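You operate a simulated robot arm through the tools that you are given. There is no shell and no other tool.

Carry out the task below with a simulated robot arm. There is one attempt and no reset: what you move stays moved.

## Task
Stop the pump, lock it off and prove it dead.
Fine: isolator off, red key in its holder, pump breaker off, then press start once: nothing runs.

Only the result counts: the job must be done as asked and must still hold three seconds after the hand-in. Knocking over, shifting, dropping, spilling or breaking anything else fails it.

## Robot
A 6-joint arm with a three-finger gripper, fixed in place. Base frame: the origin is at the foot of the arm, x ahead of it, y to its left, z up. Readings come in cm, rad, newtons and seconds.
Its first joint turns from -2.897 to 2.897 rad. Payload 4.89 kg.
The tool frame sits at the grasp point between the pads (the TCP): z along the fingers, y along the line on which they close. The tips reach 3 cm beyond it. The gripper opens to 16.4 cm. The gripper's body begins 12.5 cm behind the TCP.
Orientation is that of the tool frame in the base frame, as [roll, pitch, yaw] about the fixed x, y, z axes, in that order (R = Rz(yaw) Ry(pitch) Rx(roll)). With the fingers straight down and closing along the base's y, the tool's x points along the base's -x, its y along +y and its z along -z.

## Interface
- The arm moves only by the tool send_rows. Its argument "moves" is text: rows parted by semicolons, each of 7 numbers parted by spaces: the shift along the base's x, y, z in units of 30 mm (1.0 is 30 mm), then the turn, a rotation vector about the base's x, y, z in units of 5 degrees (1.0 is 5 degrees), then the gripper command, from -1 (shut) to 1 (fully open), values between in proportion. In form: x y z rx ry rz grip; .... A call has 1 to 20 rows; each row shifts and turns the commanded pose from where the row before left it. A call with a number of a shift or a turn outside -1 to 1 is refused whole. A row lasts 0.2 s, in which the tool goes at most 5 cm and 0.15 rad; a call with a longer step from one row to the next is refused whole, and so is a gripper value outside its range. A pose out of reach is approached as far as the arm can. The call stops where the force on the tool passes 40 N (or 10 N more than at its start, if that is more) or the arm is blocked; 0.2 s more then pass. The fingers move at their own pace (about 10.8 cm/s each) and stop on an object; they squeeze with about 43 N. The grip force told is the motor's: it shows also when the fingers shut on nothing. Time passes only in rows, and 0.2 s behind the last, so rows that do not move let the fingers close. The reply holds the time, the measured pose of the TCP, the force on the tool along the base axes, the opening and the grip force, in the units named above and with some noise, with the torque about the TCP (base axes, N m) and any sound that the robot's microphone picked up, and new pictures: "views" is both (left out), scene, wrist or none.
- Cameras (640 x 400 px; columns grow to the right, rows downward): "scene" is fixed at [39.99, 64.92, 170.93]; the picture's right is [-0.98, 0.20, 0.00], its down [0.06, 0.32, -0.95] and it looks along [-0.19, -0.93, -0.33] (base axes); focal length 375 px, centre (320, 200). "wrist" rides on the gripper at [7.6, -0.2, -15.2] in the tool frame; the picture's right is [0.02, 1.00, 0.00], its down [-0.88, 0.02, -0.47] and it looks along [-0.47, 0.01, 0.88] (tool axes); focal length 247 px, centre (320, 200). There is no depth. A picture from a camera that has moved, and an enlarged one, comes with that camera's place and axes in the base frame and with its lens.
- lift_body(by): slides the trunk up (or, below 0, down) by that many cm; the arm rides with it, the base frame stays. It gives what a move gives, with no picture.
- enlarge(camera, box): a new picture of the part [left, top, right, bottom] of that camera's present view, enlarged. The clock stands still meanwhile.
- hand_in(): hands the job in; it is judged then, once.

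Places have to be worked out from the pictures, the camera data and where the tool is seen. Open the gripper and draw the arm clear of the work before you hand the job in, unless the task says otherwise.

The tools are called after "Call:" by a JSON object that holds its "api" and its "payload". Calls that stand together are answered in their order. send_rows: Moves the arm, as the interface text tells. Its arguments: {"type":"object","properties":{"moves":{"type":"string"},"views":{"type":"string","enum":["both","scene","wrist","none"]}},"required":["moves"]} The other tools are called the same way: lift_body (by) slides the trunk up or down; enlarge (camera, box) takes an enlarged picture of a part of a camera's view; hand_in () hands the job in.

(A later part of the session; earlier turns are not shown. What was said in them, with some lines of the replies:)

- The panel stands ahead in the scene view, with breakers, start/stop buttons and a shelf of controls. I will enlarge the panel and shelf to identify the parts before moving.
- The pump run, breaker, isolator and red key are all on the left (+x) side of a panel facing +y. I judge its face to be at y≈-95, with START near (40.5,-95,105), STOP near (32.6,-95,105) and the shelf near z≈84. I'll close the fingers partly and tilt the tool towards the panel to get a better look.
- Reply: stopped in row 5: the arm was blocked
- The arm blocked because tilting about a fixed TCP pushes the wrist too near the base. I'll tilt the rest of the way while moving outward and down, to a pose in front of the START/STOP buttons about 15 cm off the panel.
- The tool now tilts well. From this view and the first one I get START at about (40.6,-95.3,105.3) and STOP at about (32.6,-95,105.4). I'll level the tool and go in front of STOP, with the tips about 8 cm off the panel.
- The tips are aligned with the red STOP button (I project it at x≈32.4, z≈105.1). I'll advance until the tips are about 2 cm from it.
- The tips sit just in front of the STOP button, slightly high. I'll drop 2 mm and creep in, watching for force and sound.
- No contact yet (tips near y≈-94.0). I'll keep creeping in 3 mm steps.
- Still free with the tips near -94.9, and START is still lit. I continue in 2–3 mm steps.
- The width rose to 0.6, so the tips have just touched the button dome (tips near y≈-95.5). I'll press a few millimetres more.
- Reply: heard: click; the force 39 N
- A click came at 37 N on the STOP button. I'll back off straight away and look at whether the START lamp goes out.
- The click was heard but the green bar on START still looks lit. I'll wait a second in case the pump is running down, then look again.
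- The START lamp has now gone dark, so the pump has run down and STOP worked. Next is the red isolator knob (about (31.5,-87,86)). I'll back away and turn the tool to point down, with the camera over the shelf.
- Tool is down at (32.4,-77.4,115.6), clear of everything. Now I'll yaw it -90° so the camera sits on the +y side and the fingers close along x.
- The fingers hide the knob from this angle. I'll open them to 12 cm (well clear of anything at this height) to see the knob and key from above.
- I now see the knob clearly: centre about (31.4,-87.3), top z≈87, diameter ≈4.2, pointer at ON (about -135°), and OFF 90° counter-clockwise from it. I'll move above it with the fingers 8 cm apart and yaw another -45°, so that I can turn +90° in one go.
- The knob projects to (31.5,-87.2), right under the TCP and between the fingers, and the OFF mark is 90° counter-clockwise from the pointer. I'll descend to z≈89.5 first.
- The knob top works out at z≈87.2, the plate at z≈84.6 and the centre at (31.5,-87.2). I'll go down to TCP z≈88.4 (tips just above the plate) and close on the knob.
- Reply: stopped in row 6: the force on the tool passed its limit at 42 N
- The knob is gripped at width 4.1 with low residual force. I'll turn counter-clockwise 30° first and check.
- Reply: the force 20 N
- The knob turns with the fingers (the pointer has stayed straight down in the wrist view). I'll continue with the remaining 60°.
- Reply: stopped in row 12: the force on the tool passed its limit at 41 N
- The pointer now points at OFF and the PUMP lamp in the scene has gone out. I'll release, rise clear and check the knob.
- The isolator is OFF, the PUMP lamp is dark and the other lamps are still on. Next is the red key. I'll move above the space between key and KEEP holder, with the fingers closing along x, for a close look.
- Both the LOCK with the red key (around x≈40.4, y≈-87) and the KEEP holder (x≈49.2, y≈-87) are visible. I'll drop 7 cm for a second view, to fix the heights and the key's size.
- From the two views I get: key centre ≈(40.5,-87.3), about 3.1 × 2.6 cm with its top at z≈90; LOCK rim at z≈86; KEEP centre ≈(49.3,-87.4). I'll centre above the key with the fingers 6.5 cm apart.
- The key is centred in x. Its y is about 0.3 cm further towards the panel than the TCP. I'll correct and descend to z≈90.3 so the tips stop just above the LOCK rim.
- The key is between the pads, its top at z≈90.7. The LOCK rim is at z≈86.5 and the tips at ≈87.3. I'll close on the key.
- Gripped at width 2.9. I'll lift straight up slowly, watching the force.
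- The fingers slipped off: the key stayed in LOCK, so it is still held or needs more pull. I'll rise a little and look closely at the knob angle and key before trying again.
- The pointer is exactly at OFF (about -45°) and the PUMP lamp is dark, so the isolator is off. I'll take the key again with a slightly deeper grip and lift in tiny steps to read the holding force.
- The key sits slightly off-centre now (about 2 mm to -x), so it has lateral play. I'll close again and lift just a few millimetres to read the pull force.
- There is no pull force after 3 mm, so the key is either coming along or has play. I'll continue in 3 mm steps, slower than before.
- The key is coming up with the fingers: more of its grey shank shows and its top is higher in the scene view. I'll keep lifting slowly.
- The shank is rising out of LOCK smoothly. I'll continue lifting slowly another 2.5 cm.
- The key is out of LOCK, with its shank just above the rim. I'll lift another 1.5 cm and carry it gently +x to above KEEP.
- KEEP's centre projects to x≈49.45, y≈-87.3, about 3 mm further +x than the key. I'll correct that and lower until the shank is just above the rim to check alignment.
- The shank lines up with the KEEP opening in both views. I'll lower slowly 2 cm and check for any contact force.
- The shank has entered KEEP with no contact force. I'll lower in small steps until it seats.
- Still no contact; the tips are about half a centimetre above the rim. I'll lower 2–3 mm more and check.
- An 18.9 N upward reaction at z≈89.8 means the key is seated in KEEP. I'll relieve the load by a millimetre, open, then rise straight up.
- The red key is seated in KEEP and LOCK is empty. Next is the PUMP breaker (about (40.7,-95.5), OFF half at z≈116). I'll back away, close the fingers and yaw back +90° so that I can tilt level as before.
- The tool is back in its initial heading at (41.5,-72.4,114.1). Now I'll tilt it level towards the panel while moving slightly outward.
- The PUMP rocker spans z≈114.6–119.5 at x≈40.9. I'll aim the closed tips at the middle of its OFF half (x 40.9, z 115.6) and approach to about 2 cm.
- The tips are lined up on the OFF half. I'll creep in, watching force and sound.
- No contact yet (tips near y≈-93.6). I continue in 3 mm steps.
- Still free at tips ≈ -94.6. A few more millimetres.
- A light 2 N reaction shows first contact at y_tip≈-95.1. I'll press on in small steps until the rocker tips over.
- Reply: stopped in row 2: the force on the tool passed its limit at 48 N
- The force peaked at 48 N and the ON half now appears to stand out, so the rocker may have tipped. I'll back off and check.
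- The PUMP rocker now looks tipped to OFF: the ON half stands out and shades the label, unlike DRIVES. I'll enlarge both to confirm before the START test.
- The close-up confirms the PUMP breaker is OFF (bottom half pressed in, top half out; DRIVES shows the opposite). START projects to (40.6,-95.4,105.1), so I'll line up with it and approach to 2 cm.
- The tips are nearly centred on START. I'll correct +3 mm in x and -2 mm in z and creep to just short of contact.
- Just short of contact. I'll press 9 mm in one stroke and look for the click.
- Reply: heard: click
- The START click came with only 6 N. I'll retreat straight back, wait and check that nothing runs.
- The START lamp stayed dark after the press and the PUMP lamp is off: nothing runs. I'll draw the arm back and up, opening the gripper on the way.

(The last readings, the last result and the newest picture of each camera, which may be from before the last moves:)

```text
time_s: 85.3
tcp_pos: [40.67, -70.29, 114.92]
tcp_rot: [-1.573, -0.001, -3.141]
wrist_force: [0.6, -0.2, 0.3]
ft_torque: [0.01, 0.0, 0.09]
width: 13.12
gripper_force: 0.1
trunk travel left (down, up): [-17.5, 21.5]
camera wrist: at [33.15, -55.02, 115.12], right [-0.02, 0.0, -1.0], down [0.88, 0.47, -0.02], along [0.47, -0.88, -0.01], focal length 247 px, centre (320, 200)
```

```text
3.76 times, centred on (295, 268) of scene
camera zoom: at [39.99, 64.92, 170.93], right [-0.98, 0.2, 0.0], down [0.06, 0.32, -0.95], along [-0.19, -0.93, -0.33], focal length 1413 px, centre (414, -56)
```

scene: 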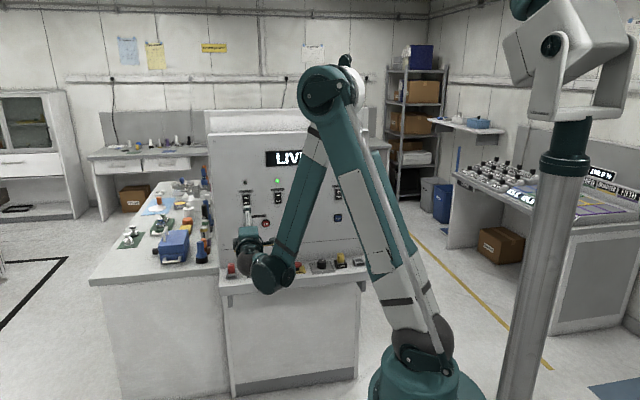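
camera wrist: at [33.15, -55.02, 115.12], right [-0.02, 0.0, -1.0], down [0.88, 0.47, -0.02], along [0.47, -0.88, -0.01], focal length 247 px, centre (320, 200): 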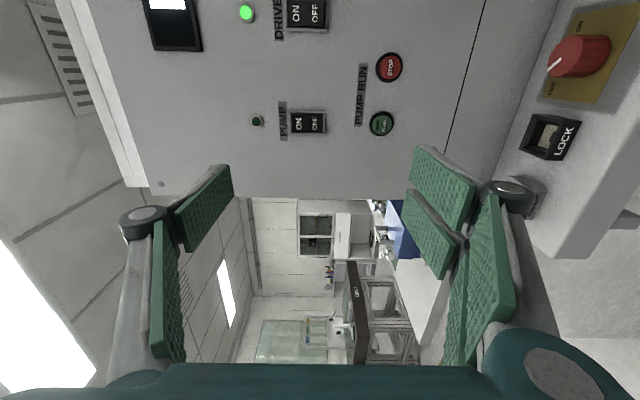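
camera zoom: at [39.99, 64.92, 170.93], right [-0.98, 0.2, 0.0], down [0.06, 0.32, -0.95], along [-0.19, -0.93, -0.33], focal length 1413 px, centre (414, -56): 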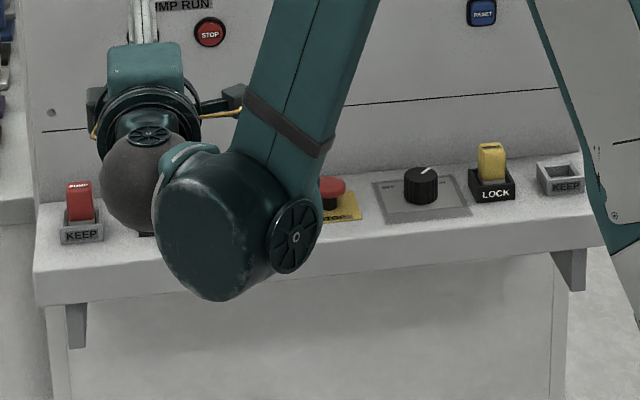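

Final state: isolator at OFF, red key in KEEP, PUMP breaker OFF, START pressed once with its lamp dark, and DRIVES still live. The arm is about 20 cm clear with the gripper open, so I'm handing in.

Call:
{"api": "hand_in", "payload": {}}

```text
The job is handed in.
```

The pump is stopped, locked off and proved dead, and the job is handed in.

- **Stop:** I pressed STOP once. It clicked and the START lamp went out a moment later.
- **Isolator:** the red knob is turned to OFF, and the PUMP lamp went dark.
- **Red key:** it is out of LOCK and seated in the KEEP holder next to it. My fingers slipped off on the first pull; the second, slower lift brought it out cleanly.
- **Breaker:** the PUMP rocker is pressed to OFF. A close-up shows its bottom half in and its top half out.
- **Test:** I pressed START once and heard the click. The START and PUMP lamps stayed dark and nothing ran.

Nothing else was touched; DRIVES was still live in the last view. The arm was drawn back about 20 cm from the panel with the gripper open.
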